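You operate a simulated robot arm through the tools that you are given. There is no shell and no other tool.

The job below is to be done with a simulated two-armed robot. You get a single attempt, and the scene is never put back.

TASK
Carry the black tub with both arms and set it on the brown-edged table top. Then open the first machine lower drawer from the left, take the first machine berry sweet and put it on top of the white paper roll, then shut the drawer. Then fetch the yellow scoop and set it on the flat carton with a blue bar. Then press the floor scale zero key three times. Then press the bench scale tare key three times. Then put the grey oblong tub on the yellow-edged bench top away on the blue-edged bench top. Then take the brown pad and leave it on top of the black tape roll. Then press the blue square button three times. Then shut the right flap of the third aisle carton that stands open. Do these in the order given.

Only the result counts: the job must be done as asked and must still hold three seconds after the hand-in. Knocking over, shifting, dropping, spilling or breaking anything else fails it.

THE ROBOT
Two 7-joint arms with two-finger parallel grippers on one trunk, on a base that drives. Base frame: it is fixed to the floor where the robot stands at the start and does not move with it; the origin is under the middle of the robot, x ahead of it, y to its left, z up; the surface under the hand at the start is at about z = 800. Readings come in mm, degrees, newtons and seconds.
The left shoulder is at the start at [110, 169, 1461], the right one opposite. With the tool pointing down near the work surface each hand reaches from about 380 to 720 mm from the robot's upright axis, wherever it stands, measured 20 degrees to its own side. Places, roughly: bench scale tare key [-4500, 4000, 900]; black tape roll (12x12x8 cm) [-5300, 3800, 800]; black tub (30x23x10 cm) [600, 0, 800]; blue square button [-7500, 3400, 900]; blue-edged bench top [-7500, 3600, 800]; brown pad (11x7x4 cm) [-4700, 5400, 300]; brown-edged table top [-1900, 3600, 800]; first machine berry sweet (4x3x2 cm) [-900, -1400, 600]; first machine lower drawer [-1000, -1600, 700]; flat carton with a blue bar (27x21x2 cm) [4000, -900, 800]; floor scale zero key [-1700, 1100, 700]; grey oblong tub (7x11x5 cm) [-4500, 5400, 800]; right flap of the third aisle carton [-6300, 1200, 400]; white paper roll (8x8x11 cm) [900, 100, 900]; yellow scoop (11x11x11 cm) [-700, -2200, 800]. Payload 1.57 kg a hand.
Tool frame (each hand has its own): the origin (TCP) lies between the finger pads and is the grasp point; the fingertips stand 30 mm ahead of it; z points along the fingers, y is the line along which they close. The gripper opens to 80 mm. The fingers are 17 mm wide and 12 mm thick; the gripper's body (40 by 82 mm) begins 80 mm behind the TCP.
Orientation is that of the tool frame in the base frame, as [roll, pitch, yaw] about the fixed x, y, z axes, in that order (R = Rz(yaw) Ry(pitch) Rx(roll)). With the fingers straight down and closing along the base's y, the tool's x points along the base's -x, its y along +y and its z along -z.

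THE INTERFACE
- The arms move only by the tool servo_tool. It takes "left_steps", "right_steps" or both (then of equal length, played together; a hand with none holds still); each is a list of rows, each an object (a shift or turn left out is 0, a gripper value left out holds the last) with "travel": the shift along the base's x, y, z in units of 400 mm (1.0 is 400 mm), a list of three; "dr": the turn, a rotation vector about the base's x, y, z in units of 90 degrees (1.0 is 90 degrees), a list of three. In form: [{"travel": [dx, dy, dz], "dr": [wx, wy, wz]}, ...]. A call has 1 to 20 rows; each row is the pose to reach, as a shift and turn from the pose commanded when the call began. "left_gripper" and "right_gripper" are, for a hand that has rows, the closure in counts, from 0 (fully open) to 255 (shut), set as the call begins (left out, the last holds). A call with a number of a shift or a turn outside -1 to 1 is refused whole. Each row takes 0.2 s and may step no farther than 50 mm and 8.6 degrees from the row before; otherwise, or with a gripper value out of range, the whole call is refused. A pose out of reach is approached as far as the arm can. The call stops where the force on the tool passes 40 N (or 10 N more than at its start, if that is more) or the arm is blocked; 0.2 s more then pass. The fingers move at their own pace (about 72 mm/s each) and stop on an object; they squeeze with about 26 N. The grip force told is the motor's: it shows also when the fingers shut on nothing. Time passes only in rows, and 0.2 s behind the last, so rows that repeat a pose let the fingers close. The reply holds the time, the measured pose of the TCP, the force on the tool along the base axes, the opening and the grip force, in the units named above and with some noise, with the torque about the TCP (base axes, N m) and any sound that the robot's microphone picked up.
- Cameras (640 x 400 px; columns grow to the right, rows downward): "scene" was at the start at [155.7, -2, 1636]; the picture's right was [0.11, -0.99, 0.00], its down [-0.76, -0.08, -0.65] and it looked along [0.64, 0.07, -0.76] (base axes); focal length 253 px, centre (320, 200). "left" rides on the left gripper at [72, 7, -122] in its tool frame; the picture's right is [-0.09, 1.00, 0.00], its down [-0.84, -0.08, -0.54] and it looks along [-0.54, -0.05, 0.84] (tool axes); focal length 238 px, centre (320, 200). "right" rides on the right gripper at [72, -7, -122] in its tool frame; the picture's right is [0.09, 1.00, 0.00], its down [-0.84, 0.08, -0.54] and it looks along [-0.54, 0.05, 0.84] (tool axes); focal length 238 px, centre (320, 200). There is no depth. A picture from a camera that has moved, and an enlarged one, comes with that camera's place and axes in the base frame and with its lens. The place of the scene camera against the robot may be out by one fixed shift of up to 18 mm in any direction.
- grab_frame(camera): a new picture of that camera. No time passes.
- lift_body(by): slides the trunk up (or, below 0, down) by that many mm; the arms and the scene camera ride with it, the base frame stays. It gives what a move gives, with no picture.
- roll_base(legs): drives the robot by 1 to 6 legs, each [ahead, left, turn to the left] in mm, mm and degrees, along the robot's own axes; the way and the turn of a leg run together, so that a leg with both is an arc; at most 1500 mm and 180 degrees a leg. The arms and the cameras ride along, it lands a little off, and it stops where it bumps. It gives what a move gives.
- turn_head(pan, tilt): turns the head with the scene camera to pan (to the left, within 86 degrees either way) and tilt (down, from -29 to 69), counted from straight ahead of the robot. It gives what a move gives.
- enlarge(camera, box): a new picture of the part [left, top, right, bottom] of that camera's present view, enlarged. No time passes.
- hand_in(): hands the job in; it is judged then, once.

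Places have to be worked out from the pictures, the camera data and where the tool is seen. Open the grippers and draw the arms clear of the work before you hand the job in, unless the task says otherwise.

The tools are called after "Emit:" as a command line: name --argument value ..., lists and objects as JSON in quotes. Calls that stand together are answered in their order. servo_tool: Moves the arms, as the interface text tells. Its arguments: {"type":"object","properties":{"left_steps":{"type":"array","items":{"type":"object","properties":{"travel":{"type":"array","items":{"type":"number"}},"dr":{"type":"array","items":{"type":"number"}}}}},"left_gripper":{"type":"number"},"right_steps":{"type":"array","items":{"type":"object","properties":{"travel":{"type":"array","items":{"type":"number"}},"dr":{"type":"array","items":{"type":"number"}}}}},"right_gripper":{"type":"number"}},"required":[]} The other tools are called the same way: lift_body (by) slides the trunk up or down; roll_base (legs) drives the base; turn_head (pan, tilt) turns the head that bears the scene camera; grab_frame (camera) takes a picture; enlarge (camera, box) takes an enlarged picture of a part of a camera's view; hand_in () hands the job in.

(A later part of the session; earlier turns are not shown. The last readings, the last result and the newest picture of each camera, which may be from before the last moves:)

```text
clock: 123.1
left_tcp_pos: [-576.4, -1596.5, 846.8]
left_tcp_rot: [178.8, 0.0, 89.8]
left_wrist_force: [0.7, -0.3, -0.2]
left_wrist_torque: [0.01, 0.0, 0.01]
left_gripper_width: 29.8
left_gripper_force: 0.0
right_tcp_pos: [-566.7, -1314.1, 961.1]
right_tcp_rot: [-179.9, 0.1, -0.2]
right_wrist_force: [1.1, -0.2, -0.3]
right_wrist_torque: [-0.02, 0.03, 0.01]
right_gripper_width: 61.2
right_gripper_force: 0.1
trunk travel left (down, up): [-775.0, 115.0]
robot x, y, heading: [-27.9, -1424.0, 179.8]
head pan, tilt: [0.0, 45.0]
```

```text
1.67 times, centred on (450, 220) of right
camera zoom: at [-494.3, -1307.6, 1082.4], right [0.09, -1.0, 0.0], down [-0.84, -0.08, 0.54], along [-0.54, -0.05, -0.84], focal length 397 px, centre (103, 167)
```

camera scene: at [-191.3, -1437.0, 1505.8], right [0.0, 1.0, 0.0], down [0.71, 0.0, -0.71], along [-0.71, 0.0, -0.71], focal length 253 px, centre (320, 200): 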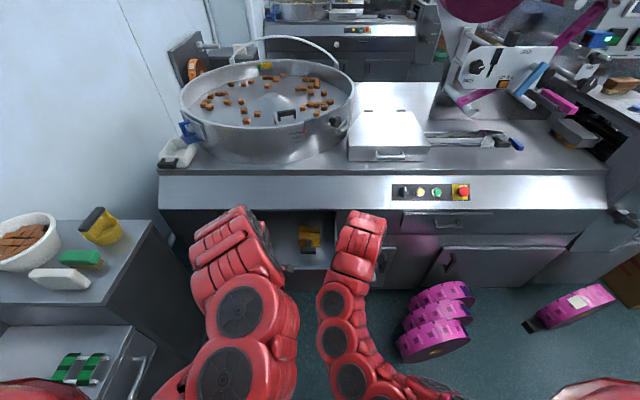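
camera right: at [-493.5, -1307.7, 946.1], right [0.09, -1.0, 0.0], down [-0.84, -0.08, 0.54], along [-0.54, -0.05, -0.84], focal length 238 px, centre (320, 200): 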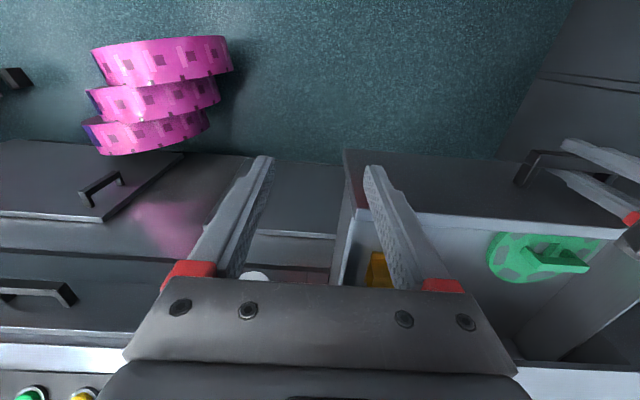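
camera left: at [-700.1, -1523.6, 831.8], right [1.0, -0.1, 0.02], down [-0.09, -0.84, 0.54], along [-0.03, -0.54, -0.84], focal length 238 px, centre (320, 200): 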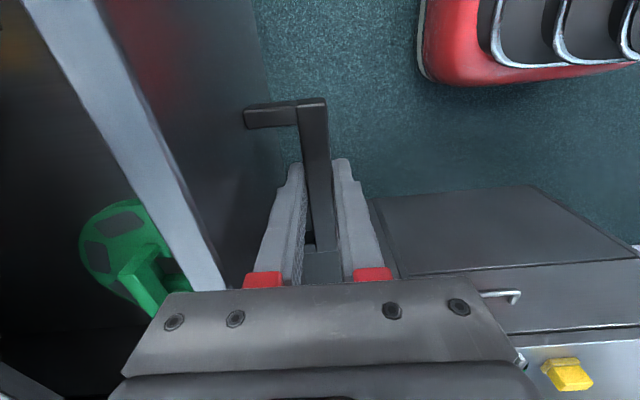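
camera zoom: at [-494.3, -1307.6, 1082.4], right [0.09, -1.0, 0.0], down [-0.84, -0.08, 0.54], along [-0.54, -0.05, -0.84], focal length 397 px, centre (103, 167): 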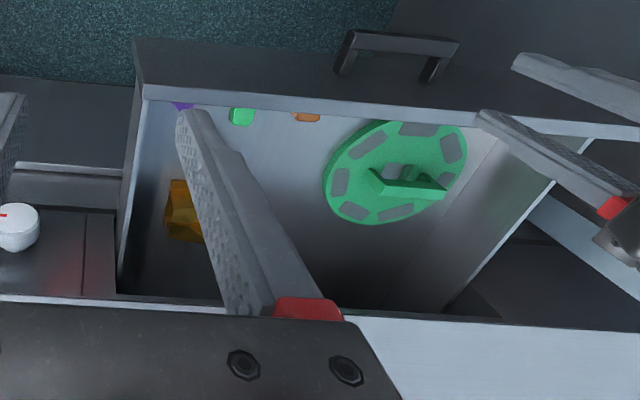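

Inside near the front are purple, green and orange sweets, a yellow piece and a green scrubber; the berry sweet is likely the purple one near (−690, −1428). I'll move the left hand aside and bring the right camera over for a clear look.

Emit:
servo_tool --left_steps '[{"travel": [0, -0.05, 0.06]}, {"travel": [0, -0.1, 0.12]}, {"travel": [0, -0.15, 0.18]}, {"travel": [0, -0.2, 0.24]}]' --right_steps '[{"travel": [-0.07, -0.05, 0]}, {"travel": [-0.14, -0.1, 0]}, {"travel": [-0.21, -0.15, 0]}, {"travel": [-0.27, -0.2, 0]}]'

Emit:
grab_frame --camera "right"

```text
clock: 124.1
left_tcp_pos: [-614.3, -1678.4, 911.7]
left_tcp_rot: [178.5, -0.2, 89.8]
left_wrist_force: [-1.3, -0.5, -0.7]
left_wrist_torque: [0.02, -0.02, 0.01]
left_gripper_width: 29.6
left_gripper_force: 0.1
left hand out of reach, approached as far as the arm can: row 1, 2, 3, 4
right_tcp_pos: [-675.7, -1393.7, 959.6]
right_tcp_rot: [-179.8, 0.0, -0.3]
right_wrist_force: [-0.7, 0.9, 1.0]
right_wrist_torque: [0.0, -0.05, 0.01]
right_gripper_width: 61.3
right_gripper_force: 0.0
trunk travel left (down, up): [-775.0, 115.0]
robot x, y, heading: [-29.1, -1425.8, 179.7]
head pan, tilt: [0.0, 45.0]
```

```text
taken
camera right: at [-603.2, -1388.6, 1081.6], right [0.09, -1.0, 0.0], down [-0.84, -0.08, 0.54], along [-0.54, -0.04, -0.84], focal length 238 px, centre (320, 200)
```

right: 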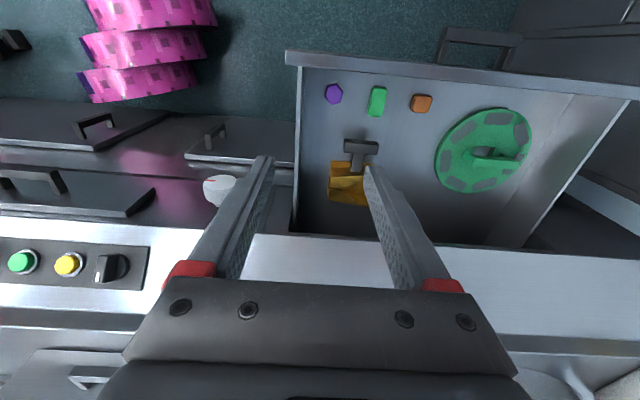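

Emit:
enlarge --camera "right" --box '[280, 40, 480, 165]'

```text
3.20 times, centred on (380, 102) of right
camera zoom: at [-603.2, -1388.6, 1081.6], right [0.09, -1.0, 0.0], down [-0.84, -0.08, 0.54], along [-0.54, -0.04, -0.84], focal length 763 px, centre (128, 512)
```

zoom: 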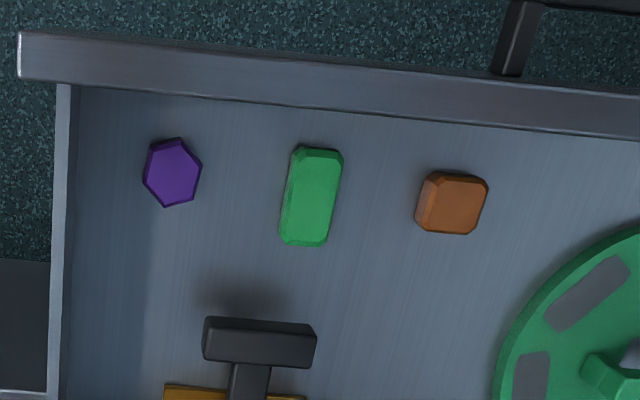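

The purple hexagonal piece is the berry sweet at about (−665, −1412), top z≈680. I'll lower the trunk 85 mm, set the right gripper to ~46 mm and hover over it.

Emit:
lift_body --by -85

Emit:
servo_tool --right_steps '[{"travel": [0.01, -0.022, -0.09]}, {"travel": [0.02, -0.045, -0.18]}, {"travel": [0.02, -0.045, -0.25]}]' --right_gripper 108

Emit:
grab_frame --camera "right"

Emit:
grab_frame --camera "left"

```text
clock: 125.3
left_tcp_pos: [-614.5, -1678.9, 828.5]
left_tcp_rot: [178.8, 0.0, 89.8]
left_wrist_force: [-0.1, -0.6, 0.5]
left_wrist_torque: [0.03, 0.03, 0.02]
left_gripper_width: 29.8
left_gripper_force: 0.0
right_tcp_pos: [-674.2, -1392.9, 875.7]
right_tcp_rot: [-179.9, 0.0, -0.2]
right_wrist_force: [-0.9, 0.2, -0.6]
right_wrist_torque: [0.0, 0.03, 0.0]
right_gripper_width: 61.0
right_gripper_force: 0.2
trunk travel left (down, up): [-690.0, 200.0]
robot x, y, heading: [-29.1, -1428.4, 179.7]
head pan, tilt: [0.0, 45.0]
```

```text
clock: 126.1
left_tcp_pos: [-615.6, -1678.1, 827.3]
left_tcp_rot: [178.8, -0.1, 89.9]
left_wrist_force: [-1.2, 0.2, 0.2]
left_wrist_torque: [-0.01, 0.01, 0.0]
left_gripper_width: 29.8
left_gripper_force: 0.0
right_tcp_pos: [-667.2, -1412.0, 773.9]
right_tcp_rot: [-179.9, -0.1, -0.2]
right_wrist_force: [-0.2, 0.4, -0.1]
right_wrist_torque: [-0.03, -0.04, -0.02]
right_gripper_width: 46.1
right_gripper_force: 0.1
trunk travel left (down, up): [-690.0, 200.0]
robot x, y, heading: [-26.8, -1427.1, 179.9]
head pan, tilt: [0.0, 45.0]
```

```text
taken
camera right: at [-594.4, -1405.4, 895.5], right [0.09, -1.0, 0.0], down [-0.84, -0.08, 0.54], along [-0.54, -0.05, -0.84], focal length 238 px, centre (320, 200)
```

right: 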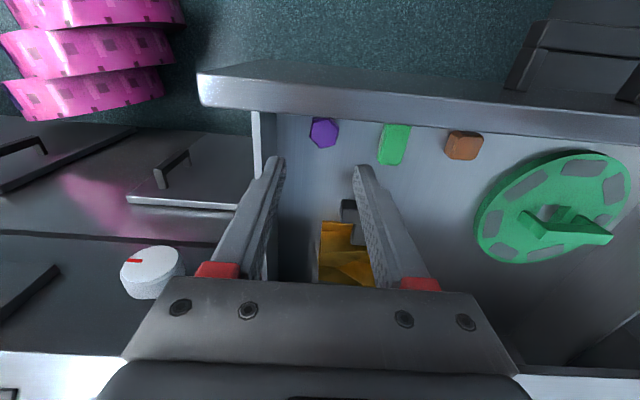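

```text
taken
camera left: at [-611.1, -1607.6, 948.7], right [1.0, -0.1, 0.02], down [-0.09, -0.84, 0.54], along [-0.03, -0.54, -0.84], focal length 238 px, centre (320, 200)
```

left: 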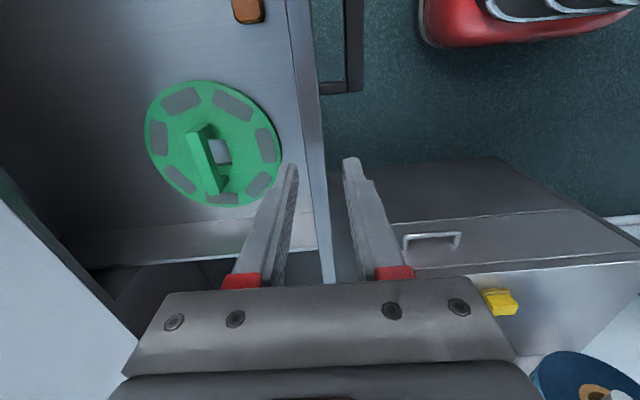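

Re-triangulated: sweet at (−666, −1415), z≈657. Descending to TCP z≈690 first to check alignment.

Emit:
servo_tool --right_steps '[{"travel": [0, -0.006, -0.07]}, {"travel": [0, -0.006, -0.14]}, {"travel": [0, -0.006, -0.21]}, {"travel": [0, -0.006, -0.21]}]'

Emit:
grab_frame --camera "right"

```text
clock: 127.1
left_tcp_pos: [-615.1, -1678.9, 828.6]
left_tcp_rot: [178.7, 0.0, 89.8]
left_wrist_force: [0.0, 0.8, 0.2]
left_wrist_torque: [0.02, 0.02, 0.02]
left_gripper_width: 29.7
left_gripper_force: 0.1
right_tcp_pos: [-663.2, -1412.6, 711.5]
right_tcp_rot: [-179.9, 0.1, -0.2]
right_wrist_force: [0.6, -0.3, 0.5]
right_wrist_torque: [0.04, -0.02, -0.02]
right_gripper_width: 46.3
right_gripper_force: 0.0
right hand out of reach, approached as far as the arm can: row 3, 4
trunk travel left (down, up): [-690.0, 200.0]
robot x, y, heading: [-25.0, -1425.7, 179.9]
head pan, tilt: [0.0, 45.0]
```

```text
taken
camera right: at [-591.5, -1407.4, 832.6], right [0.09, -1.0, 0.0], down [-0.84, -0.08, 0.54], along [-0.54, -0.05, -0.84], focal length 238 px, centre (320, 200)
```

right: 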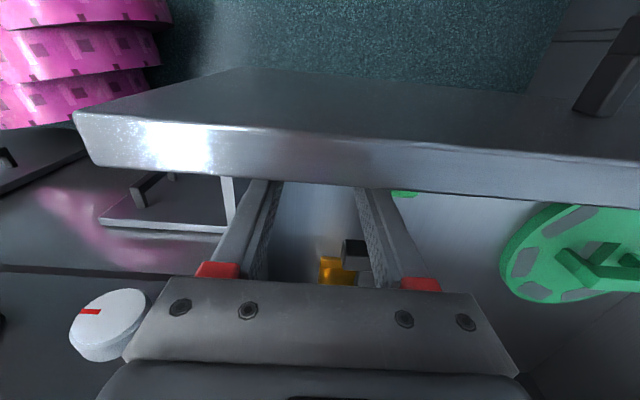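

The front panel's inner edge is at x≈−630, leaving ~13 mm to the gripper body. Before lowering the trunk further I'll raise the left hand clear of the drawer front.

Emit:
servo_tool --left_steps '[{"travel": [-0.05, 0, 0.06]}, {"travel": [-0.1, 0, 0.12]}, {"travel": [-0.15, 0, 0.18]}, {"travel": [-0.15, 0, 0.2]}]'

Emit:
lift_body --by -30

```text
clock: 128.1
left_tcp_pos: [-674.5, -1678.7, 906.7]
left_tcp_rot: [178.8, 0.0, 89.8]
left_wrist_force: [0.0, 0.1, -0.1]
left_wrist_torque: [0.04, 0.02, 0.01]
left_gripper_width: 29.7
left_gripper_force: 0.1
right_tcp_pos: [-663.8, -1413.9, 710.7]
right_tcp_rot: [-180.0, 0.1, -0.2]
right_wrist_force: [0.0, 0.1, -0.3]
right_wrist_torque: [-0.02, -0.01, -0.05]
right_gripper_width: 45.8
right_gripper_force: 0.0
trunk travel left (down, up): [-690.0, 200.0]
robot x, y, heading: [-28.0, -1428.4, 179.9]
head pan, tilt: [0.0, 45.0]
```

```text
clock: 128.9
left_tcp_pos: [-675.0, -1679.2, 877.1]
left_tcp_rot: [178.8, -0.1, 89.8]
left_wrist_force: [0.0, -0.4, 0.8]
left_wrist_torque: [0.0, 0.0, -0.01]
left_gripper_width: 30.2
left_gripper_force: 0.1
right_tcp_pos: [-664.2, -1412.8, 681.7]
right_tcp_rot: [-179.8, 0.1, -0.1]
right_wrist_force: [-0.2, -0.1, 0.5]
right_wrist_torque: [-0.01, 0.03, -0.02]
right_gripper_width: 46.0
right_gripper_force: 0.1
trunk travel left (down, up): [-660.0, 230.0]
robot x, y, heading: [-28.8, -1426.8, 179.7]
head pan, tilt: [0.0, 45.0]
```

Emit:
servo_tool --right_steps '[{"travel": [-0.003, -0.003, -0.012]}, {"travel": [-0.003, -0.003, -0.024]}, {"travel": [-0.003, -0.003, -0.036]}, {"travel": [-0.003, -0.003, -0.05]}]'

Emit:
grab_frame --camera "right"

Emit:
enlarge --camera "scene" --box '[220, 180, 400, 300]'

```text
clock: 129.9
left_tcp_pos: [-674.7, -1678.5, 877.3]
left_tcp_rot: [178.7, -0.1, 89.7]
left_wrist_force: [0.7, 0.3, 0.2]
left_wrist_torque: [-0.01, 0.0, 0.01]
left_gripper_width: 29.9
left_gripper_force: 0.1
right_tcp_pos: [-656.3, -1411.1, 671.2]
right_tcp_rot: [-179.8, 0.1, -0.2]
right_wrist_force: [0.3, -0.6, 3.8]
right_wrist_torque: [-0.17, -0.02, -0.04]
right_gripper_width: 46.9
right_gripper_force: 0.4
right hand out of reach, approached as far as the arm can: row 1, 2, 3, 4
trunk travel left (down, up): [-660.0, 230.0]
robot x, y, heading: [-29.0, -1424.7, 179.7]
head pan, tilt: [0.0, 45.0]
```

```text
taken
camera right: at [-585.1, -1405.5, 792.4], right [0.09, -1.0, 0.0], down [-0.84, -0.08, 0.54], along [-0.54, -0.05, -0.84], focal length 238 px, centre (320, 200)
```

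right: 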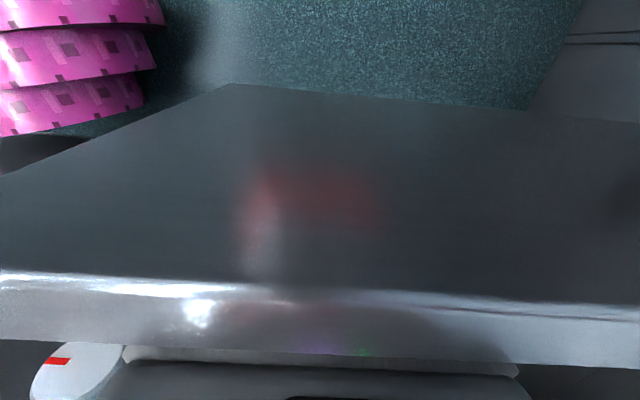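

```text
3.33 times, centred on (310, 240) of scene
camera zoom: at [-192.0, -1437.0, 1527.6], right [0.0, 1.0, 0.0], down [0.71, 0.0, -0.71], along [-0.71, 0.0, -0.71], focal length 844 px, centre (353, 67)
```

zoom: 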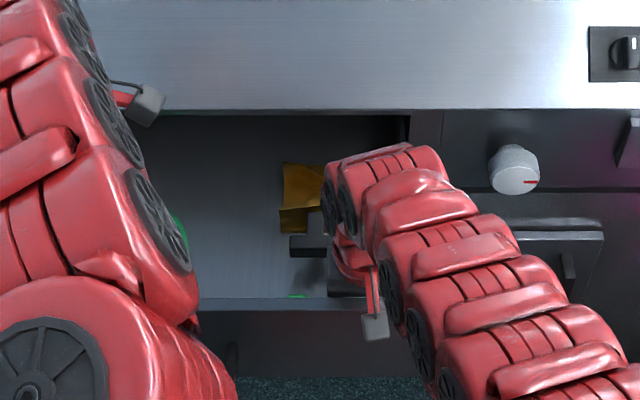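

The tips touch the floor at about z=641, but the hand drifted to x=−656 from the reach limit. I'll raise a bit, shift back to x≈−665, and lower the trunk slightly.

Emit:
servo_tool --right_steps '[{"travel": [-0.01, -0.006, 0.03]}, {"travel": [-0.02, -0.008, 0.04]}, {"travel": [-0.024, -0.008, 0.05]}]'

Emit:
lift_body --by -15

```text
clock: 130.7
left_tcp_pos: [-674.5, -1678.4, 877.9]
left_tcp_rot: [178.8, 0.1, 89.8]
left_wrist_force: [0.0, -0.4, 0.0]
left_wrist_torque: [-0.03, 0.03, 0.03]
left_gripper_width: 29.9
left_gripper_force: 0.0
right_tcp_pos: [-666.8, -1413.2, 692.1]
right_tcp_rot: [-179.8, 0.1, 0.0]
right_wrist_force: [0.2, -0.6, -0.2]
right_wrist_torque: [0.01, 0.0, -0.05]
right_gripper_width: 46.1
right_gripper_force: 0.0
trunk travel left (down, up): [-660.0, 230.0]
robot x, y, heading: [-28.3, -1426.3, 179.9]
head pan, tilt: [0.0, 45.0]
```

```text
clock: 131.3
left_tcp_pos: [-674.4, -1679.0, 861.7]
left_tcp_rot: [178.7, -0.2, 89.8]
left_wrist_force: [-0.6, -0.5, 0.7]
left_wrist_torque: [0.0, 0.01, 0.04]
left_gripper_width: 29.8
left_gripper_force: 0.1
right_tcp_pos: [-666.2, -1414.8, 675.0]
right_tcp_rot: [-179.9, 0.1, -0.1]
right_wrist_force: [0.3, -0.2, 0.4]
right_wrist_torque: [-0.04, -0.02, -0.03]
right_gripper_width: 46.3
right_gripper_force: 0.0
trunk travel left (down, up): [-645.0, 245.0]
robot x, y, heading: [-30.9, -1422.1, 179.6]
head pan, tilt: [0.0, 45.0]
```

In place at (−666, −1415, 675) with tips ~5 mm off the floor. Closing the right gripper.

Emit:
servo_tool --right_steps '[{"travel": [0, 0, 0]}, {"travel": [0, 0, 0]}, {"travel": [0, 0, 0]}, {"travel": [0, 0, 0]}]' --right_gripper 255

```text
clock: 132.3
left_tcp_pos: [-675.0, -1678.3, 862.3]
left_tcp_rot: [178.7, -0.1, 89.7]
left_wrist_force: [0.7, 0.2, 0.2]
left_wrist_torque: [-0.01, -0.03, 0.02]
left_gripper_width: 30.0
left_gripper_force: 0.0
right_tcp_pos: [-666.0, -1414.1, 675.6]
right_tcp_rot: [-179.9, 0.1, -0.1]
right_wrist_force: [-0.3, 0.9, 1.6]
right_wrist_torque: [0.06, -0.04, -0.02]
right_gripper_width: 26.7
right_gripper_force: 25.8
trunk travel left (down, up): [-645.0, 245.0]
robot x, y, heading: [-29.3, -1425.8, 179.9]
head pan, tilt: [0.0, 45.0]
```

Something 26.7 mm wide is held. Raising the trunk 150 mm and checking.

Emit:
lift_body --by 150

Emit:
grab_frame --camera "right"

Emit:
grab_frame --camera "left"

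```text
clock: 134.1
left_tcp_pos: [-674.6, -1678.4, 1011.9]
left_tcp_rot: [178.7, -0.1, 89.8]
left_wrist_force: [-0.5, -0.2, 0.3]
left_wrist_torque: [0.01, -0.02, -0.02]
left_gripper_width: 29.7
left_gripper_force: 0.1
right_tcp_pos: [-666.2, -1414.0, 824.7]
right_tcp_rot: [-179.9, 0.1, -0.1]
right_wrist_force: [0.3, 0.3, 0.5]
right_wrist_torque: [0.02, 0.01, -0.04]
right_gripper_width: 26.7
right_gripper_force: 26.0
trunk travel left (down, up): [-795.0, 95.0]
robot x, y, heading: [-28.4, -1426.9, 179.9]
head pan, tilt: [0.0, 45.0]
```

```text
taken
camera right: at [-594.8, -1408.4, 947.1], right [0.09, -1.0, 0.0], down [-0.84, -0.08, 0.54], along [-0.54, -0.05, -0.84], focal length 238 px, centre (320, 200)
```

right: 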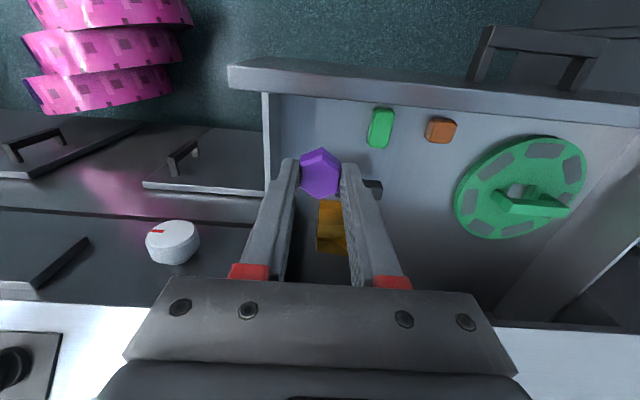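

```text
taken
camera left: at [-671.1, -1607.8, 1133.5], right [1.0, -0.1, 0.02], down [-0.09, -0.84, 0.54], along [-0.03, -0.54, -0.84], focal length 238 px, centre (320, 200)
```

left: 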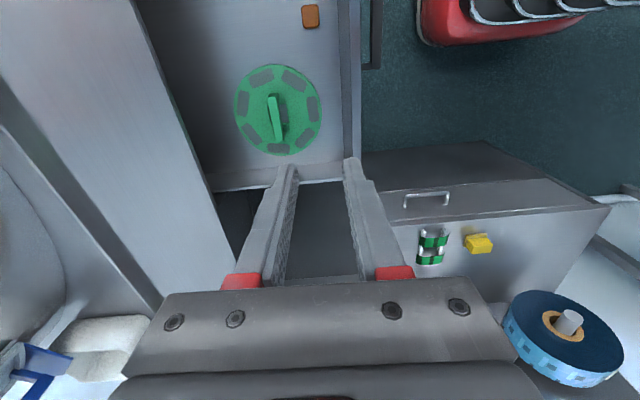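

Holding the purple sweet. In the left camera the robot's own base shows at top right; I'll enlarge that to learn its footprint, as I need to stand close to the table for the paper roll.

Emit:
enlarge --camera "left" --box '[400, 0, 640, 150]'

```text
2.67 times, centred on (520, 75) of left
camera zoom: at [-671.1, -1607.8, 1133.5], right [1.0, -0.1, 0.02], down [-0.09, -0.84, 0.54], along [-0.03, -0.54, -0.84], focal length 636 px, centre (-213, 533)
```

zoom: 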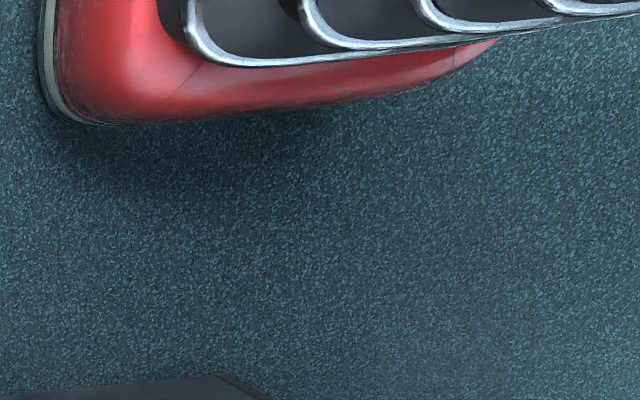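

The base is roughly ±210 mm wide and reaches ~290 mm ahead of the axis. I'll raise the trunk, back away, strafe right to y≈−700 and turn round to heading 0.

Emit:
lift_body --by 95

Emit:
roll_base --legs '[[-60, 0, 0], [0, -740, 0], [0, 0, -179.8]]'

Emit:
turn_head --pan 30 --tilt 45

Emit:
grab_frame --camera "scene"

Emit:
grab_frame --camera "right"

```text
clock: 135.4
left_tcp_pos: [-674.5, -1678.4, 1107.6]
left_tcp_rot: [178.7, -0.1, 89.8]
left_wrist_force: [-0.2, 0.3, 1.2]
left_wrist_torque: [-0.03, 0.03, -0.01]
left_gripper_width: 29.9
left_gripper_force: 0.2
right_tcp_pos: [-666.6, -1413.5, 921.2]
right_tcp_rot: [-179.8, 0.1, -0.2]
right_wrist_force: [0.0, -0.2, -1.1]
right_wrist_torque: [-0.02, 0.02, -0.02]
right_gripper_width: 26.9
right_gripper_force: 25.9
trunk travel left (down, up): [-890.0, 0.0]
robot x, y, heading: [-27.1, -1429.3, 179.9]
head pan, tilt: [0.0, 45.0]
```

```text
clock: 147.3
left_tcp_pos: [669.5, -416.2, 1109.3]
left_tcp_rot: [178.7, -0.1, -88.9]
left_wrist_force: [0.6, 0.1, 0.1]
left_wrist_torque: [-0.04, 0.01, -0.02]
left_gripper_width: 30.0
left_gripper_force: 0.0
right_tcp_pos: [667.5, -680.9, 921.7]
right_tcp_rot: [-179.9, 0.1, -178.7]
right_wrist_force: [0.0, 0.0, 0.0]
right_wrist_torque: [-0.02, 0.01, 0.02]
right_gripper_width: 26.9
right_gripper_force: 26.5
trunk travel left (down, up): [-890.0, 0.0]
robot x, y, heading: [29.1, -682.1, 1.3]
head pan, tilt: [0.0, 45.0]
```

```text
clock: 148.2
left_tcp_pos: [668.3, -415.3, 1108.1]
left_tcp_rot: [178.7, 0.0, -88.7]
left_wrist_force: [-1.2, -0.5, 0.1]
left_wrist_torque: [-0.02, 0.02, 0.0]
left_gripper_width: 29.8
left_gripper_force: 0.0
right_tcp_pos: [666.3, -680.9, 921.6]
right_tcp_rot: [-179.9, 0.1, -178.7]
right_wrist_force: [-0.2, 0.2, 0.1]
right_wrist_torque: [-0.01, 0.02, 0.0]
right_gripper_width: 26.5
right_gripper_force: 25.9
trunk travel left (down, up): [-890.0, 0.0]
robot x, y, heading: [32.4, -685.1, 1.3]
head pan, tilt: [30.0, 45.0]
```

```text
taken
camera scene: at [178.5, -650.9, 1757.5], right [0.52, -0.85, 0.0], down [-0.6, -0.37, -0.71], along [0.6, 0.37, -0.71], focal length 253 px, centre (320, 200)
```

scene: 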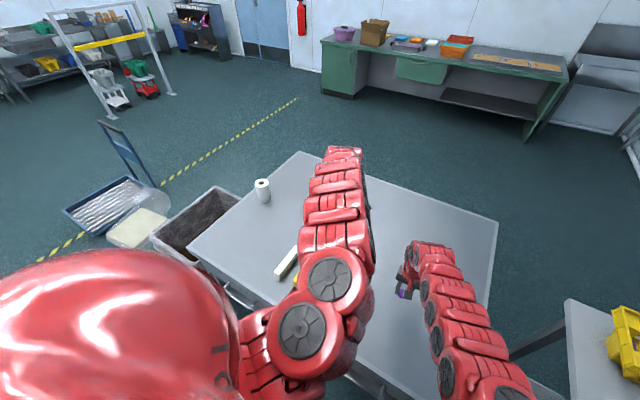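

```text
taken
camera right: at [595.9, -688.7, 1042.3], right [-0.11, 0.99, 0.0], down [0.83, 0.1, 0.54], along [0.54, 0.06, -0.84], focal length 238 px, centre (320, 200)
```

right: 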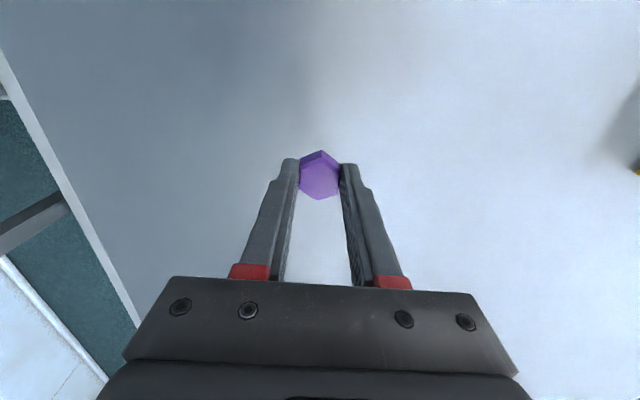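

Clear run. I'll strafe left to y≈−30 and square up, then look at the roll.

Emit:
roll_base --legs '[[0, 0, -1.3], [0, 652, 0], [45, 0, 0]]'

Emit:
turn_head --pan 0 --tilt 60

Emit:
grab_frame --camera "scene"

Emit:
grab_frame --camera "right"

Emit:
grab_frame --camera "left"

```text
clock: 152.7
left_tcp_pos: [714.5, 220.4, 1111.4]
left_tcp_rot: [179.1, 0.0, -90.1]
left_wrist_force: [-1.2, 0.5, 0.2]
left_wrist_torque: [0.0, -0.04, 0.02]
left_gripper_width: 29.9
left_gripper_force: 0.1
right_tcp_pos: [708.1, -43.8, 925.3]
right_tcp_rot: [-179.9, 0.5, 179.8]
right_wrist_force: [-0.9, 0.4, 0.2]
right_wrist_torque: [-0.01, -0.01, 0.02]
right_gripper_width: 26.7
right_gripper_force: 25.6
trunk travel left (down, up): [-890.0, 0.0]
robot x, y, heading: [76.6, -33.7, -0.2]
head pan, tilt: [30.0, 45.0]
```

```text
clock: 153.6
left_tcp_pos: [721.2, 220.3, 1107.6]
left_tcp_rot: [178.6, 0.0, -90.3]
left_wrist_force: [0.1, -0.1, 0.3]
left_wrist_torque: [-0.03, -0.03, 0.01]
left_gripper_width: 29.6
left_gripper_force: 0.0
right_tcp_pos: [711.8, -43.0, 919.8]
right_tcp_rot: [-179.9, 0.1, 179.9]
right_wrist_force: [1.0, 0.2, -0.4]
right_wrist_torque: [0.02, 0.0, -0.03]
right_gripper_width: 26.8
right_gripper_force: 25.8
trunk travel left (down, up): [-890.0, 0.0]
robot x, y, heading: [74.1, -30.8, -0.3]
head pan, tilt: [0.0, 60.0]
```

```text
taken
camera scene: at [220.6, -42.4, 1738.0], right [0.0, -1.0, 0.0], down [-0.87, 0.0, -0.5], along [0.5, 0.0, -0.87], focal length 253 px, centre (320, 200)
```

scene: 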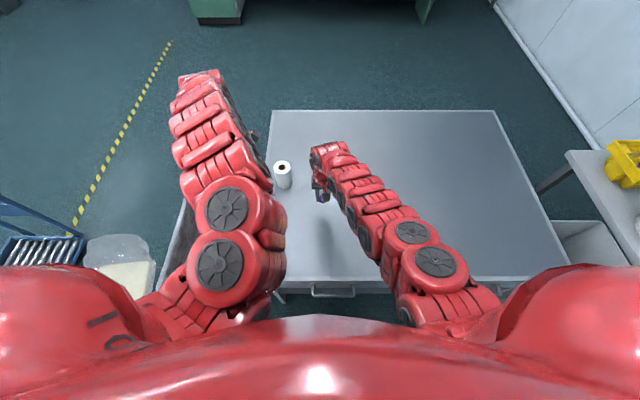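

```text
taken
camera right: at [640.3, -50.3, 1042.1], right [-0.09, 1.0, 0.0], down [0.84, 0.08, 0.54], along [0.54, 0.05, -0.84], focal length 238 px, centre (320, 200)
```

right: 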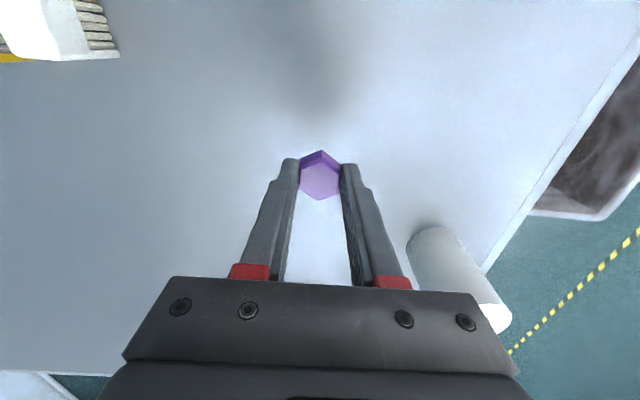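

```text
taken
camera left: at [715.1, 147.8, 1228.6], right [-1.0, 0.1, 0.02], down [0.09, 0.84, 0.54], along [0.03, 0.54, -0.84], focal length 238 px, centre (320, 200)
```

left: 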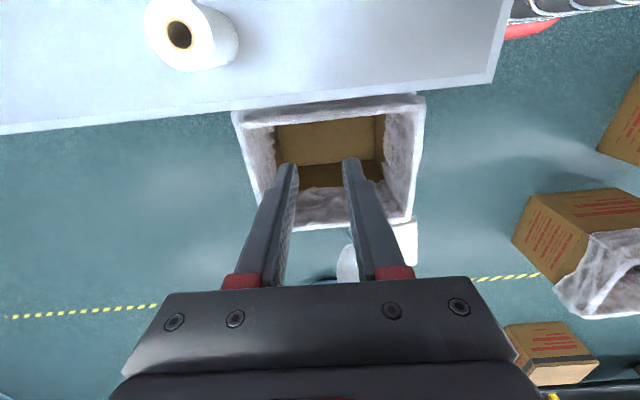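

From the left camera the roll's top centre is ≈(857, 121, ~915). I'll move the left hand outward, raise the right hand 240 mm, then lower the trunk and inch the base forward so the right arm reaches with a small forward tilt.

Emit:
servo_tool --left_steps '[{"travel": [-0.02, 0.1, 0]}, {"travel": [-0.05, 0.2, 0]}, {"travel": [-0.09, 0.3, 0]}, {"travel": [-0.13, 0.4, 0]}, {"travel": [-0.17, 0.5, 0]}]' --right_steps '[{"travel": [0, 0, 0.12]}, {"travel": [0, 0, 0.24]}, {"travel": [0, 0, 0.36]}, {"travel": [0, 0, 0.48]}, {"travel": [0, 0, 0.6]}]'

```text
clock: 154.8
left_tcp_pos: [651.9, 421.4, 1107.4]
left_tcp_rot: [178.9, -0.2, -90.2]
left_wrist_force: [0.4, 0.4, -0.4]
left_wrist_torque: [-0.01, 0.0, 0.0]
left_gripper_width: 29.8
left_gripper_force: 0.1
right_tcp_pos: [712.4, -41.7, 1163.2]
right_tcp_rot: [-179.7, 0.2, 179.9]
right_wrist_force: [-0.2, 0.8, -0.4]
right_wrist_torque: [-0.03, -0.03, 0.02]
right_gripper_width: 26.9
right_gripper_force: 26.2
trunk travel left (down, up): [-890.0, 0.0]
robot x, y, heading: [75.8, -32.5, -0.1]
head pan, tilt: [0.0, 60.0]
```

Emit:
lift_body --by -200

Emit:
roll_base --legs '[[28, 0, 0]]'

Emit:
grab_frame --camera "left"

```text
clock: 157.0
left_tcp_pos: [653.2, 420.8, 906.8]
left_tcp_rot: [178.7, -0.1, -90.2]
left_wrist_force: [-0.1, -0.2, -0.6]
left_wrist_torque: [-0.02, 0.0, 0.02]
left_gripper_width: 29.8
left_gripper_force: 0.0
right_tcp_pos: [712.9, -42.5, 961.8]
right_tcp_rot: [-179.9, 0.1, 179.8]
right_wrist_force: [-0.1, -0.6, -0.6]
right_wrist_torque: [0.01, 0.03, 0.0]
right_gripper_width: 26.7
right_gripper_force: 26.1
trunk travel left (down, up): [-690.0, 200.0]
robot x, y, heading: [75.7, -31.3, -0.0]
head pan, tilt: [0.0, 60.0]
```

```text
clock: 157.8
left_tcp_pos: [677.9, 421.2, 907.6]
left_tcp_rot: [178.8, -0.2, -90.2]
left_wrist_force: [-0.3, -0.7, 0.7]
left_wrist_torque: [0.0, -0.04, 0.01]
left_gripper_width: 29.7
left_gripper_force: 0.1
right_tcp_pos: [739.3, -43.6, 962.1]
right_tcp_rot: [-179.8, 0.2, 179.9]
right_wrist_force: [0.0, 0.0, 0.4]
right_wrist_torque: [-0.01, -0.04, -0.02]
right_gripper_width: 26.6
right_gripper_force: 26.2
trunk travel left (down, up): [-690.0, 200.0]
robot x, y, heading: [102.6, -33.6, -0.3]
head pan, tilt: [0.0, 60.0]
```

```text
taken
camera left: at [673.2, 347.9, 1029.7], right [-1.0, 0.1, 0.02], down [0.09, 0.84, 0.54], along [0.03, 0.54, -0.84], focal length 238 px, centre (320, 200)
```

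left: 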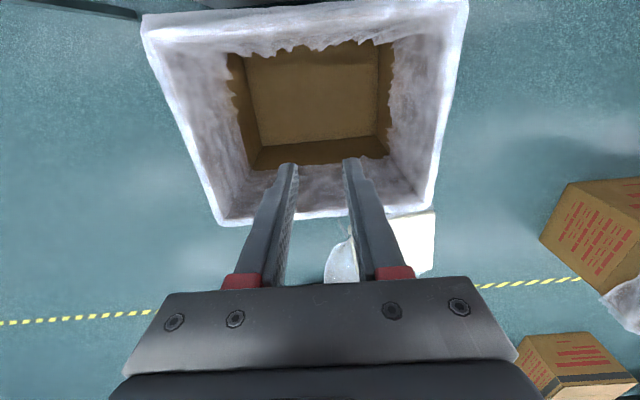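

Now tilting the right hand ~20° forward while moving to a standoff near the roll.

Emit:
servo_tool --right_steps '[{"travel": [0.038, 0.078, 0.024], "dr": [0, -0.0556, 0]}, {"travel": [0.076, 0.155, 0.048], "dr": [0, -0.111, 0]}, {"travel": [0.114, 0.232, 0.072], "dr": [0, -0.1667, 0]}, {"travel": [0.152, 0.31, 0.096], "dr": [0, -0.2222, 0]}]'

Emit:
grab_frame --camera "right"

Emit:
enlarge --camera "scene" --box '[220, 100, 420, 225]'

```text
clock: 158.8
left_tcp_pos: [680.3, 421.0, 906.0]
left_tcp_rot: [178.7, -0.1, -90.2]
left_wrist_force: [-1.0, 0.0, 0.2]
left_wrist_torque: [-0.01, 0.0, -0.01]
left_gripper_width: 30.0
left_gripper_force: 0.0
right_tcp_pos: [801.3, 82.7, 999.2]
right_tcp_rot: [-179.8, 20.0, 179.9]
right_wrist_force: [0.3, -0.2, -0.2]
right_wrist_torque: [-0.05, 0.03, -0.04]
right_gripper_width: 26.8
right_gripper_force: 25.8
trunk travel left (down, up): [-690.0, 200.0]
robot x, y, heading: [103.8, -30.0, -0.1]
head pan, tilt: [0.0, 60.0]
```

```text
taken
camera right: at [691.7, 76.0, 1088.7], right [-0.08, 1.0, -0.03], down [0.6, 0.08, 0.8], along [0.8, 0.05, -0.6], focal length 238 px, centre (320, 200)
```

right: 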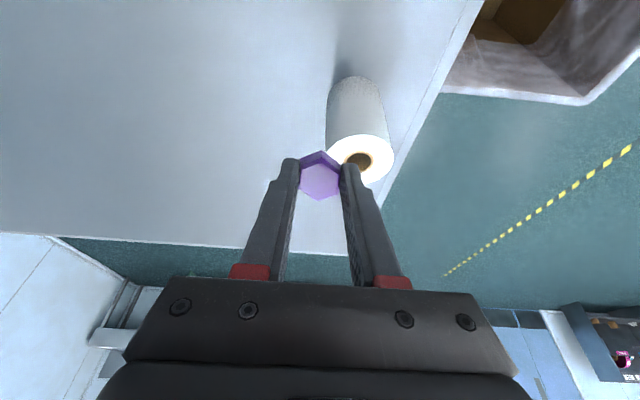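

```text
3.20 times, centred on (320, 162) of scene
camera zoom: at [247.2, -41.3, 1538.1], right [0.0, -1.0, 0.0], down [-0.87, 0.0, -0.5], along [0.5, 0.0, -0.87], focal length 811 px, centre (320, 320)
```

zoom: 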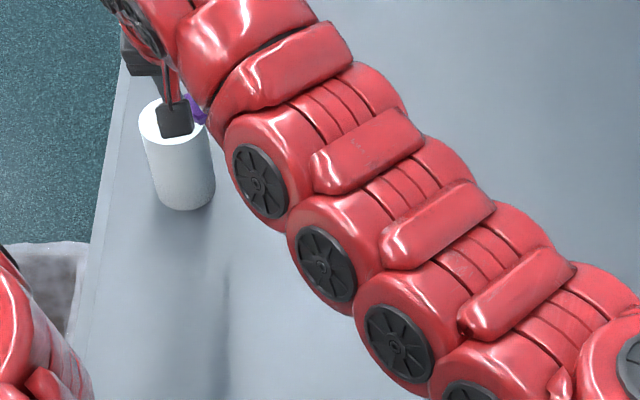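

Emit:
enlarge --camera "right" --box '[280, 60, 440, 220]'

```text
2.50 times, centred on (360, 140) of right
camera zoom: at [691.7, 76.0, 1088.7], right [-0.08, 1.0, -0.03], down [0.6, 0.08, 0.8], along [0.8, 0.05, -0.6], focal length 596 px, centre (220, 350)
```

zoom: 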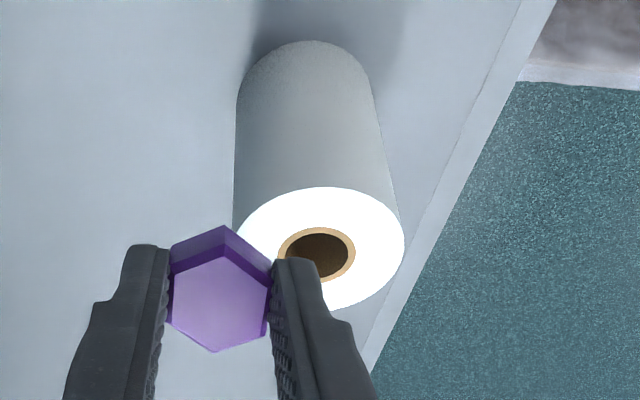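

Roll top centre ≈(860, 124, 907) with a 30 mm hole, so I'll aim the sweet ~22 mm to the −y side of centre so it rests on the solid ring. Moving above and then down to just over the surface.

Emit:
servo_tool --right_steps '[{"travel": [0.0575, 0.024, 0]}, {"travel": [0.115, 0.0475, 0]}, {"travel": [0.115, 0.0475, -0.06]}, {"travel": [0.115, 0.0475, -0.1]}, {"travel": [0.115, 0.0475, -0.1]}]'

Emit:
enlarge --camera "right" --box '[220, 100, 420, 225]'

Emit:
enlarge --camera "scene" --box '[240, 80, 360, 180]'

```text
clock: 160.0
left_tcp_pos: [678.5, 421.3, 907.1]
left_tcp_rot: [178.7, -0.1, -90.2]
left_wrist_force: [-0.4, -1.2, 0.4]
left_wrist_torque: [0.02, -0.02, 0.04]
left_gripper_width: 29.7
left_gripper_force: 0.0
right_tcp_pos: [838.7, 95.2, 960.2]
right_tcp_rot: [-179.9, 20.2, 179.8]
right_wrist_force: [-0.4, 0.2, -0.5]
right_wrist_torque: [0.01, 0.02, 0.01]
right_gripper_width: 26.5
right_gripper_force: 26.2
right hand out of reach, approached as far as the arm can: row 2, 3, 4, 5
trunk travel left (down, up): [-690.0, 200.0]
robot x, y, heading: [101.6, -33.5, -0.1]
head pan, tilt: [0.0, 60.0]
```

```text
3.20 times, centred on (320, 162) of right
camera zoom: at [729.0, 89.7, 1048.7], right [-0.08, 1.0, -0.03], down [0.6, 0.08, 0.8], along [0.8, 0.05, -0.6], focal length 763 px, centre (320, 320)
```

zoom: 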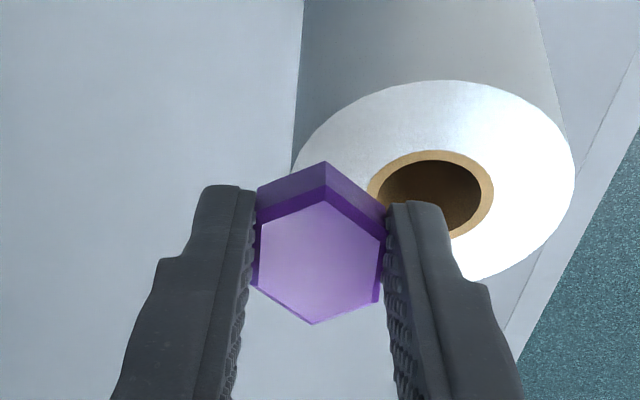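

```text
4.00 times, centred on (300, 130) of scene
camera zoom: at [247.5, -42.3, 1538.0], right [0.0, -1.0, 0.0], down [-0.87, 0.0, -0.5], along [0.5, 0.0, -0.87], focal length 1013 px, centre (400, 480)
```

zoom: 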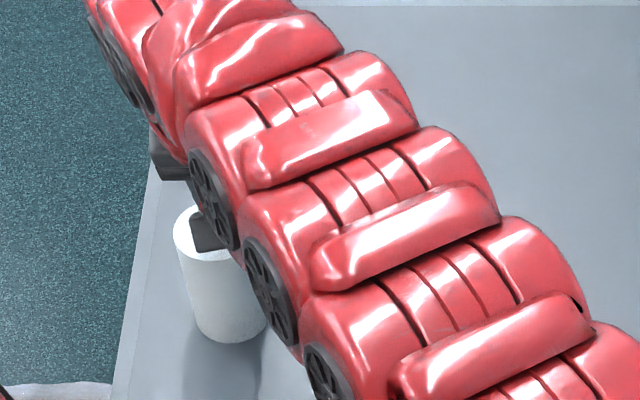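

The arm's limit leaves me ~10 mm short. I'll raise the hand 100 mm, lower the trunk 100 mm (flatter arm) to gain reach.

Emit:
servo_tool --right_steps '[{"travel": [-0.03, 0, 0.1]}, {"travel": [-0.03, 0, 0.2]}, {"travel": [-0.03, 0, 0.27]}]'

Emit:
lift_body --by -90

```text
clock: 160.8
left_tcp_pos: [679.7, 421.0, 907.2]
left_tcp_rot: [178.8, -0.1, -90.2]
left_wrist_force: [0.6, -0.7, -1.3]
left_wrist_torque: [-0.01, 0.01, -0.02]
left_gripper_width: 29.6
left_gripper_force: 0.1
right_tcp_pos: [825.9, 96.2, 1066.9]
right_tcp_rot: [-179.9, 20.1, 179.8]
right_wrist_force: [0.2, 0.9, -0.2]
right_wrist_torque: [0.01, -0.02, 0.02]
right_gripper_width: 26.7
right_gripper_force: 26.5
trunk travel left (down, up): [-690.0, 200.0]
robot x, y, heading: [98.8, -33.2, -0.1]
head pan, tilt: [0.0, 60.0]
```

```text
clock: 162.1
left_tcp_pos: [679.7, 420.9, 817.3]
left_tcp_rot: [178.6, -0.1, -90.3]
left_wrist_force: [0.2, 0.4, -0.2]
left_wrist_torque: [-0.02, 0.0, 0.04]
left_gripper_width: 29.7
left_gripper_force: 0.0
right_tcp_pos: [826.1, 95.8, 977.7]
right_tcp_rot: [-179.9, 20.1, 179.9]
right_wrist_force: [-0.2, 0.1, 0.0]
right_wrist_torque: [0.02, -0.01, 0.01]
right_gripper_width: 26.6
right_gripper_force: 25.9
trunk travel left (down, up): [-600.0, 290.0]
robot x, y, heading: [104.6, -34.3, -0.2]
head pan, tilt: [0.0, 60.0]
```

Emit:
servo_tool --right_steps '[{"travel": [0.03, 0.01, 0]}, {"travel": [0.0525, 0.0155, 0]}, {"travel": [0.0525, 0.0155, -0.045]}, {"travel": [0.0525, 0.0155, -0.06]}]'

Emit:
enlarge --camera "right" --box '[220, 100, 420, 225]'

```text
clock: 163.1
left_tcp_pos: [679.8, 421.0, 817.6]
left_tcp_rot: [178.6, 0.0, -90.2]
left_wrist_force: [0.6, 0.4, -0.5]
left_wrist_torque: [0.0, 0.01, -0.01]
left_gripper_width: 29.8
left_gripper_force: 0.1
right_tcp_pos: [839.9, 99.2, 951.6]
right_tcp_rot: [-179.9, 20.1, 180.0]
right_wrist_force: [0.1, -0.3, -0.6]
right_wrist_torque: [0.0, 0.02, 0.0]
right_gripper_width: 26.7
right_gripper_force: 25.9
right hand out of reach, approached as far as the arm can: row 2, 3, 4
trunk travel left (down, up): [-600.0, 290.0]
robot x, y, heading: [105.4, -32.1, 0.1]
head pan, tilt: [0.0, 60.0]
```

```text
3.20 times, centred on (320, 162) of right
camera zoom: at [730.5, 92.2, 1040.7], right [-0.08, 1.0, -0.03], down [0.6, 0.08, 0.8], along [0.8, 0.05, -0.6], focal length 763 px, centre (320, 320)
```

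zoom: 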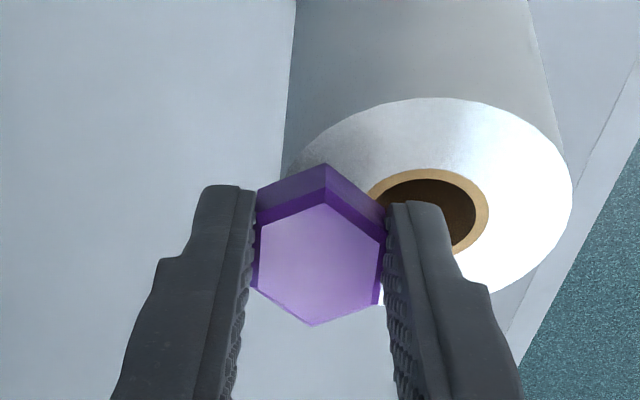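

Still short; I'll raise slightly, strafe the base 40 mm left (clear of the bin), and re-aim.

Emit:
servo_tool --right_steps '[{"travel": [-0.02, -0.05, 0.06]}, {"travel": [-0.03, -0.1, 0.08]}]'

Emit:
roll_base --legs '[[0, 40, 0]]'

```text
clock: 163.7
left_tcp_pos: [680.2, 420.6, 817.0]
left_tcp_rot: [178.8, 0.0, -90.3]
left_wrist_force: [1.2, -0.2, -0.2]
left_wrist_torque: [-0.03, -0.01, -0.01]
left_gripper_width: 30.0
left_gripper_force: 0.0
right_tcp_pos: [825.8, 60.3, 983.5]
right_tcp_rot: [-179.9, 20.1, 179.9]
right_wrist_force: [0.7, -0.5, 0.0]
right_wrist_torque: [0.01, -0.01, 0.01]
right_gripper_width: 26.7
right_gripper_force: 26.0
trunk travel left (down, up): [-600.0, 290.0]
robot x, y, heading: [100.3, -31.5, -0.2]
head pan, tilt: [0.0, 60.0]
```

```text
clock: 164.6
left_tcp_pos: [680.1, 460.2, 817.4]
left_tcp_rot: [178.8, 0.0, -90.1]
left_wrist_force: [0.0, 0.0, 0.1]
left_wrist_torque: [0.0, -0.03, 0.02]
left_gripper_width: 29.9
left_gripper_force: 0.0
right_tcp_pos: [826.9, 99.6, 983.5]
right_tcp_rot: [-179.9, 20.1, 179.8]
right_wrist_force: [0.3, 0.2, -0.7]
right_wrist_torque: [-0.04, 0.02, -0.03]
right_gripper_width: 26.7
right_gripper_force: 26.1
trunk travel left (down, up): [-600.0, 290.0]
robot x, y, heading: [101.6, 9.7, -0.3]
head pan, tilt: [0.0, 60.0]
```

Emit:
servo_tool --right_steps '[{"travel": [0.03, 0.005, 0]}, {"travel": [0.053, 0.006, -0.02]}, {"travel": [0.053, 0.006, -0.05]}, {"travel": [0.053, 0.006, -0.07]}]'

Emit:
enlarge --camera "right" --box '[220, 100, 420, 225]'

```text
clock: 165.6
left_tcp_pos: [680.7, 460.5, 816.5]
left_tcp_rot: [178.7, -0.1, -90.3]
left_wrist_force: [0.3, -0.5, -0.5]
left_wrist_torque: [-0.02, 0.01, 0.03]
left_gripper_width: 29.7
left_gripper_force: 0.1
right_tcp_pos: [847.9, 100.4, 955.2]
right_tcp_rot: [-179.8, 20.0, 179.9]
right_wrist_force: [0.2, -0.3, 0.8]
right_wrist_torque: [0.0, 0.02, -0.03]
right_gripper_width: 26.7
right_gripper_force: 25.8
trunk travel left (down, up): [-600.0, 290.0]
robot x, y, heading: [104.4, 6.3, -0.2]
head pan, tilt: [0.0, 60.0]
```

```text
3.20 times, centred on (320, 162) of right
camera zoom: at [739.0, 94.8, 1044.2], right [-0.08, 1.0, -0.03], down [0.6, 0.08, 0.8], along [0.8, 0.05, -0.6], focal length 763 px, centre (320, 320)
```

zoom: 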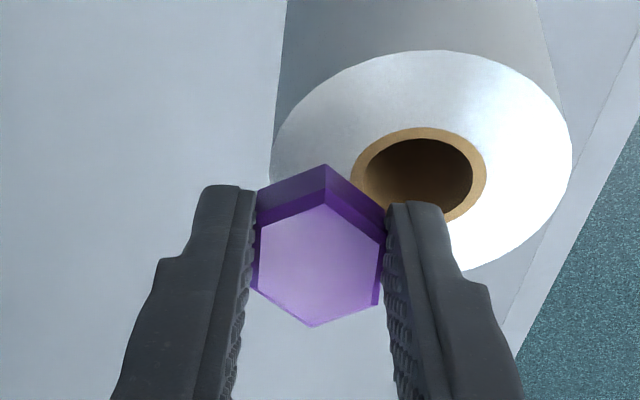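

Alignment good (roll centre recomputed ≈(858,124)). Lowering in 2–3 mm rows until contact.

Emit:
servo_tool --right_steps '[{"travel": [0, 0, -0.006]}, {"travel": [0, 0, -0.012]}, {"travel": [0, 0, -0.018]}, {"travel": [0, 0, -0.022]}]'

Emit:
enlarge --camera "right" --box '[220, 100, 420, 225]'

```text
clock: 166.6
left_tcp_pos: [680.6, 460.8, 816.6]
left_tcp_rot: [178.8, -0.1, -90.1]
left_wrist_force: [-0.2, 0.1, -0.3]
left_wrist_torque: [0.02, 0.02, 0.01]
left_gripper_width: 29.9
left_gripper_force: 0.0
right_tcp_pos: [848.0, 100.9, 946.1]
right_tcp_rot: [-179.8, 20.2, 179.8]
right_wrist_force: [0.1, 0.3, 0.6]
right_wrist_torque: [0.01, 0.01, -0.05]
right_gripper_width: 26.2
right_gripper_force: 25.6
trunk travel left (down, up): [-600.0, 290.0]
robot x, y, heading: [101.0, 8.0, -0.4]
head pan, tilt: [0.0, 60.0]
```

```text
3.20 times, centred on (320, 162) of right
camera zoom: at [739.5, 94.2, 1036.1], right [-0.08, 1.0, -0.03], down [0.6, 0.08, 0.8], along [0.8, 0.05, -0.6], focal length 763 px, centre (320, 320)
```

zoom: 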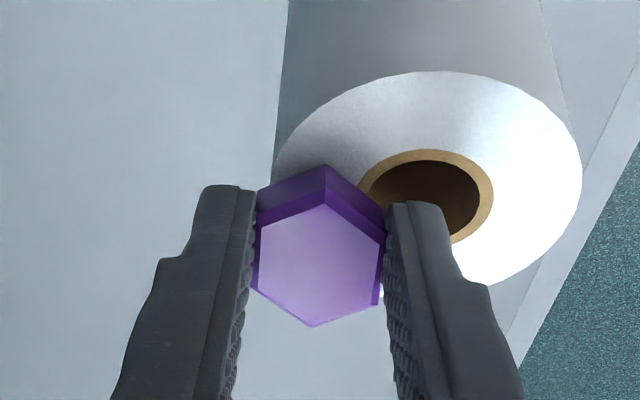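

Emit:
servo_tool --right_steps '[{"travel": [0, 0, -0.004]}, {"travel": [0, 0, -0.008]}, {"travel": [0, 0, -0.011]}]'

Emit:
enlarge --camera "scene" --box '[240, 60, 360, 160]'

```text
clock: 167.4
left_tcp_pos: [678.7, 461.0, 818.6]
left_tcp_rot: [178.9, 0.0, -90.2]
left_wrist_force: [-0.6, 0.2, -0.2]
left_wrist_torque: [0.0, -0.02, -0.04]
left_gripper_width: 29.7
left_gripper_force: 0.0
right_tcp_pos: [848.8, 100.8, 945.3]
right_tcp_rot: [180.0, 20.6, 179.8]
right_wrist_force: [3.2, -0.1, 19.8]
right_wrist_torque: [-0.01, -0.17, 0.02]
right_gripper_width: 26.8
right_gripper_force: 26.1
trunk travel left (down, up): [-600.0, 290.0]
robot x, y, heading: [101.1, 7.7, -0.3]
head pan, tilt: [0.0, 60.0]
```

```text
4.00 times, centred on (300, 110) of scene
camera zoom: at [245.2, -3.5, 1448.6], right [0.0, -1.0, 0.0], down [-0.87, 0.0, -0.5], along [0.5, 0.0, -0.87], focal length 1013 px, centre (400, 560)
```

zoom: 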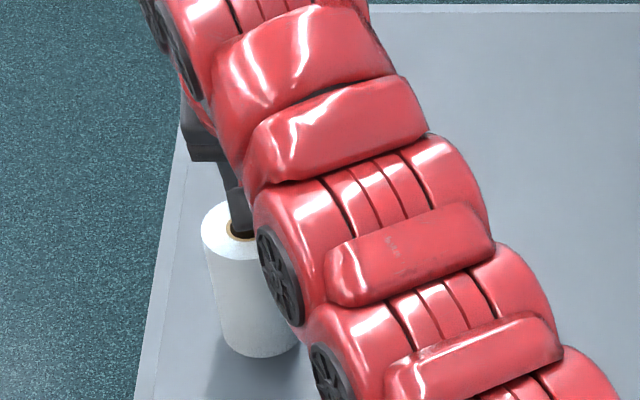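

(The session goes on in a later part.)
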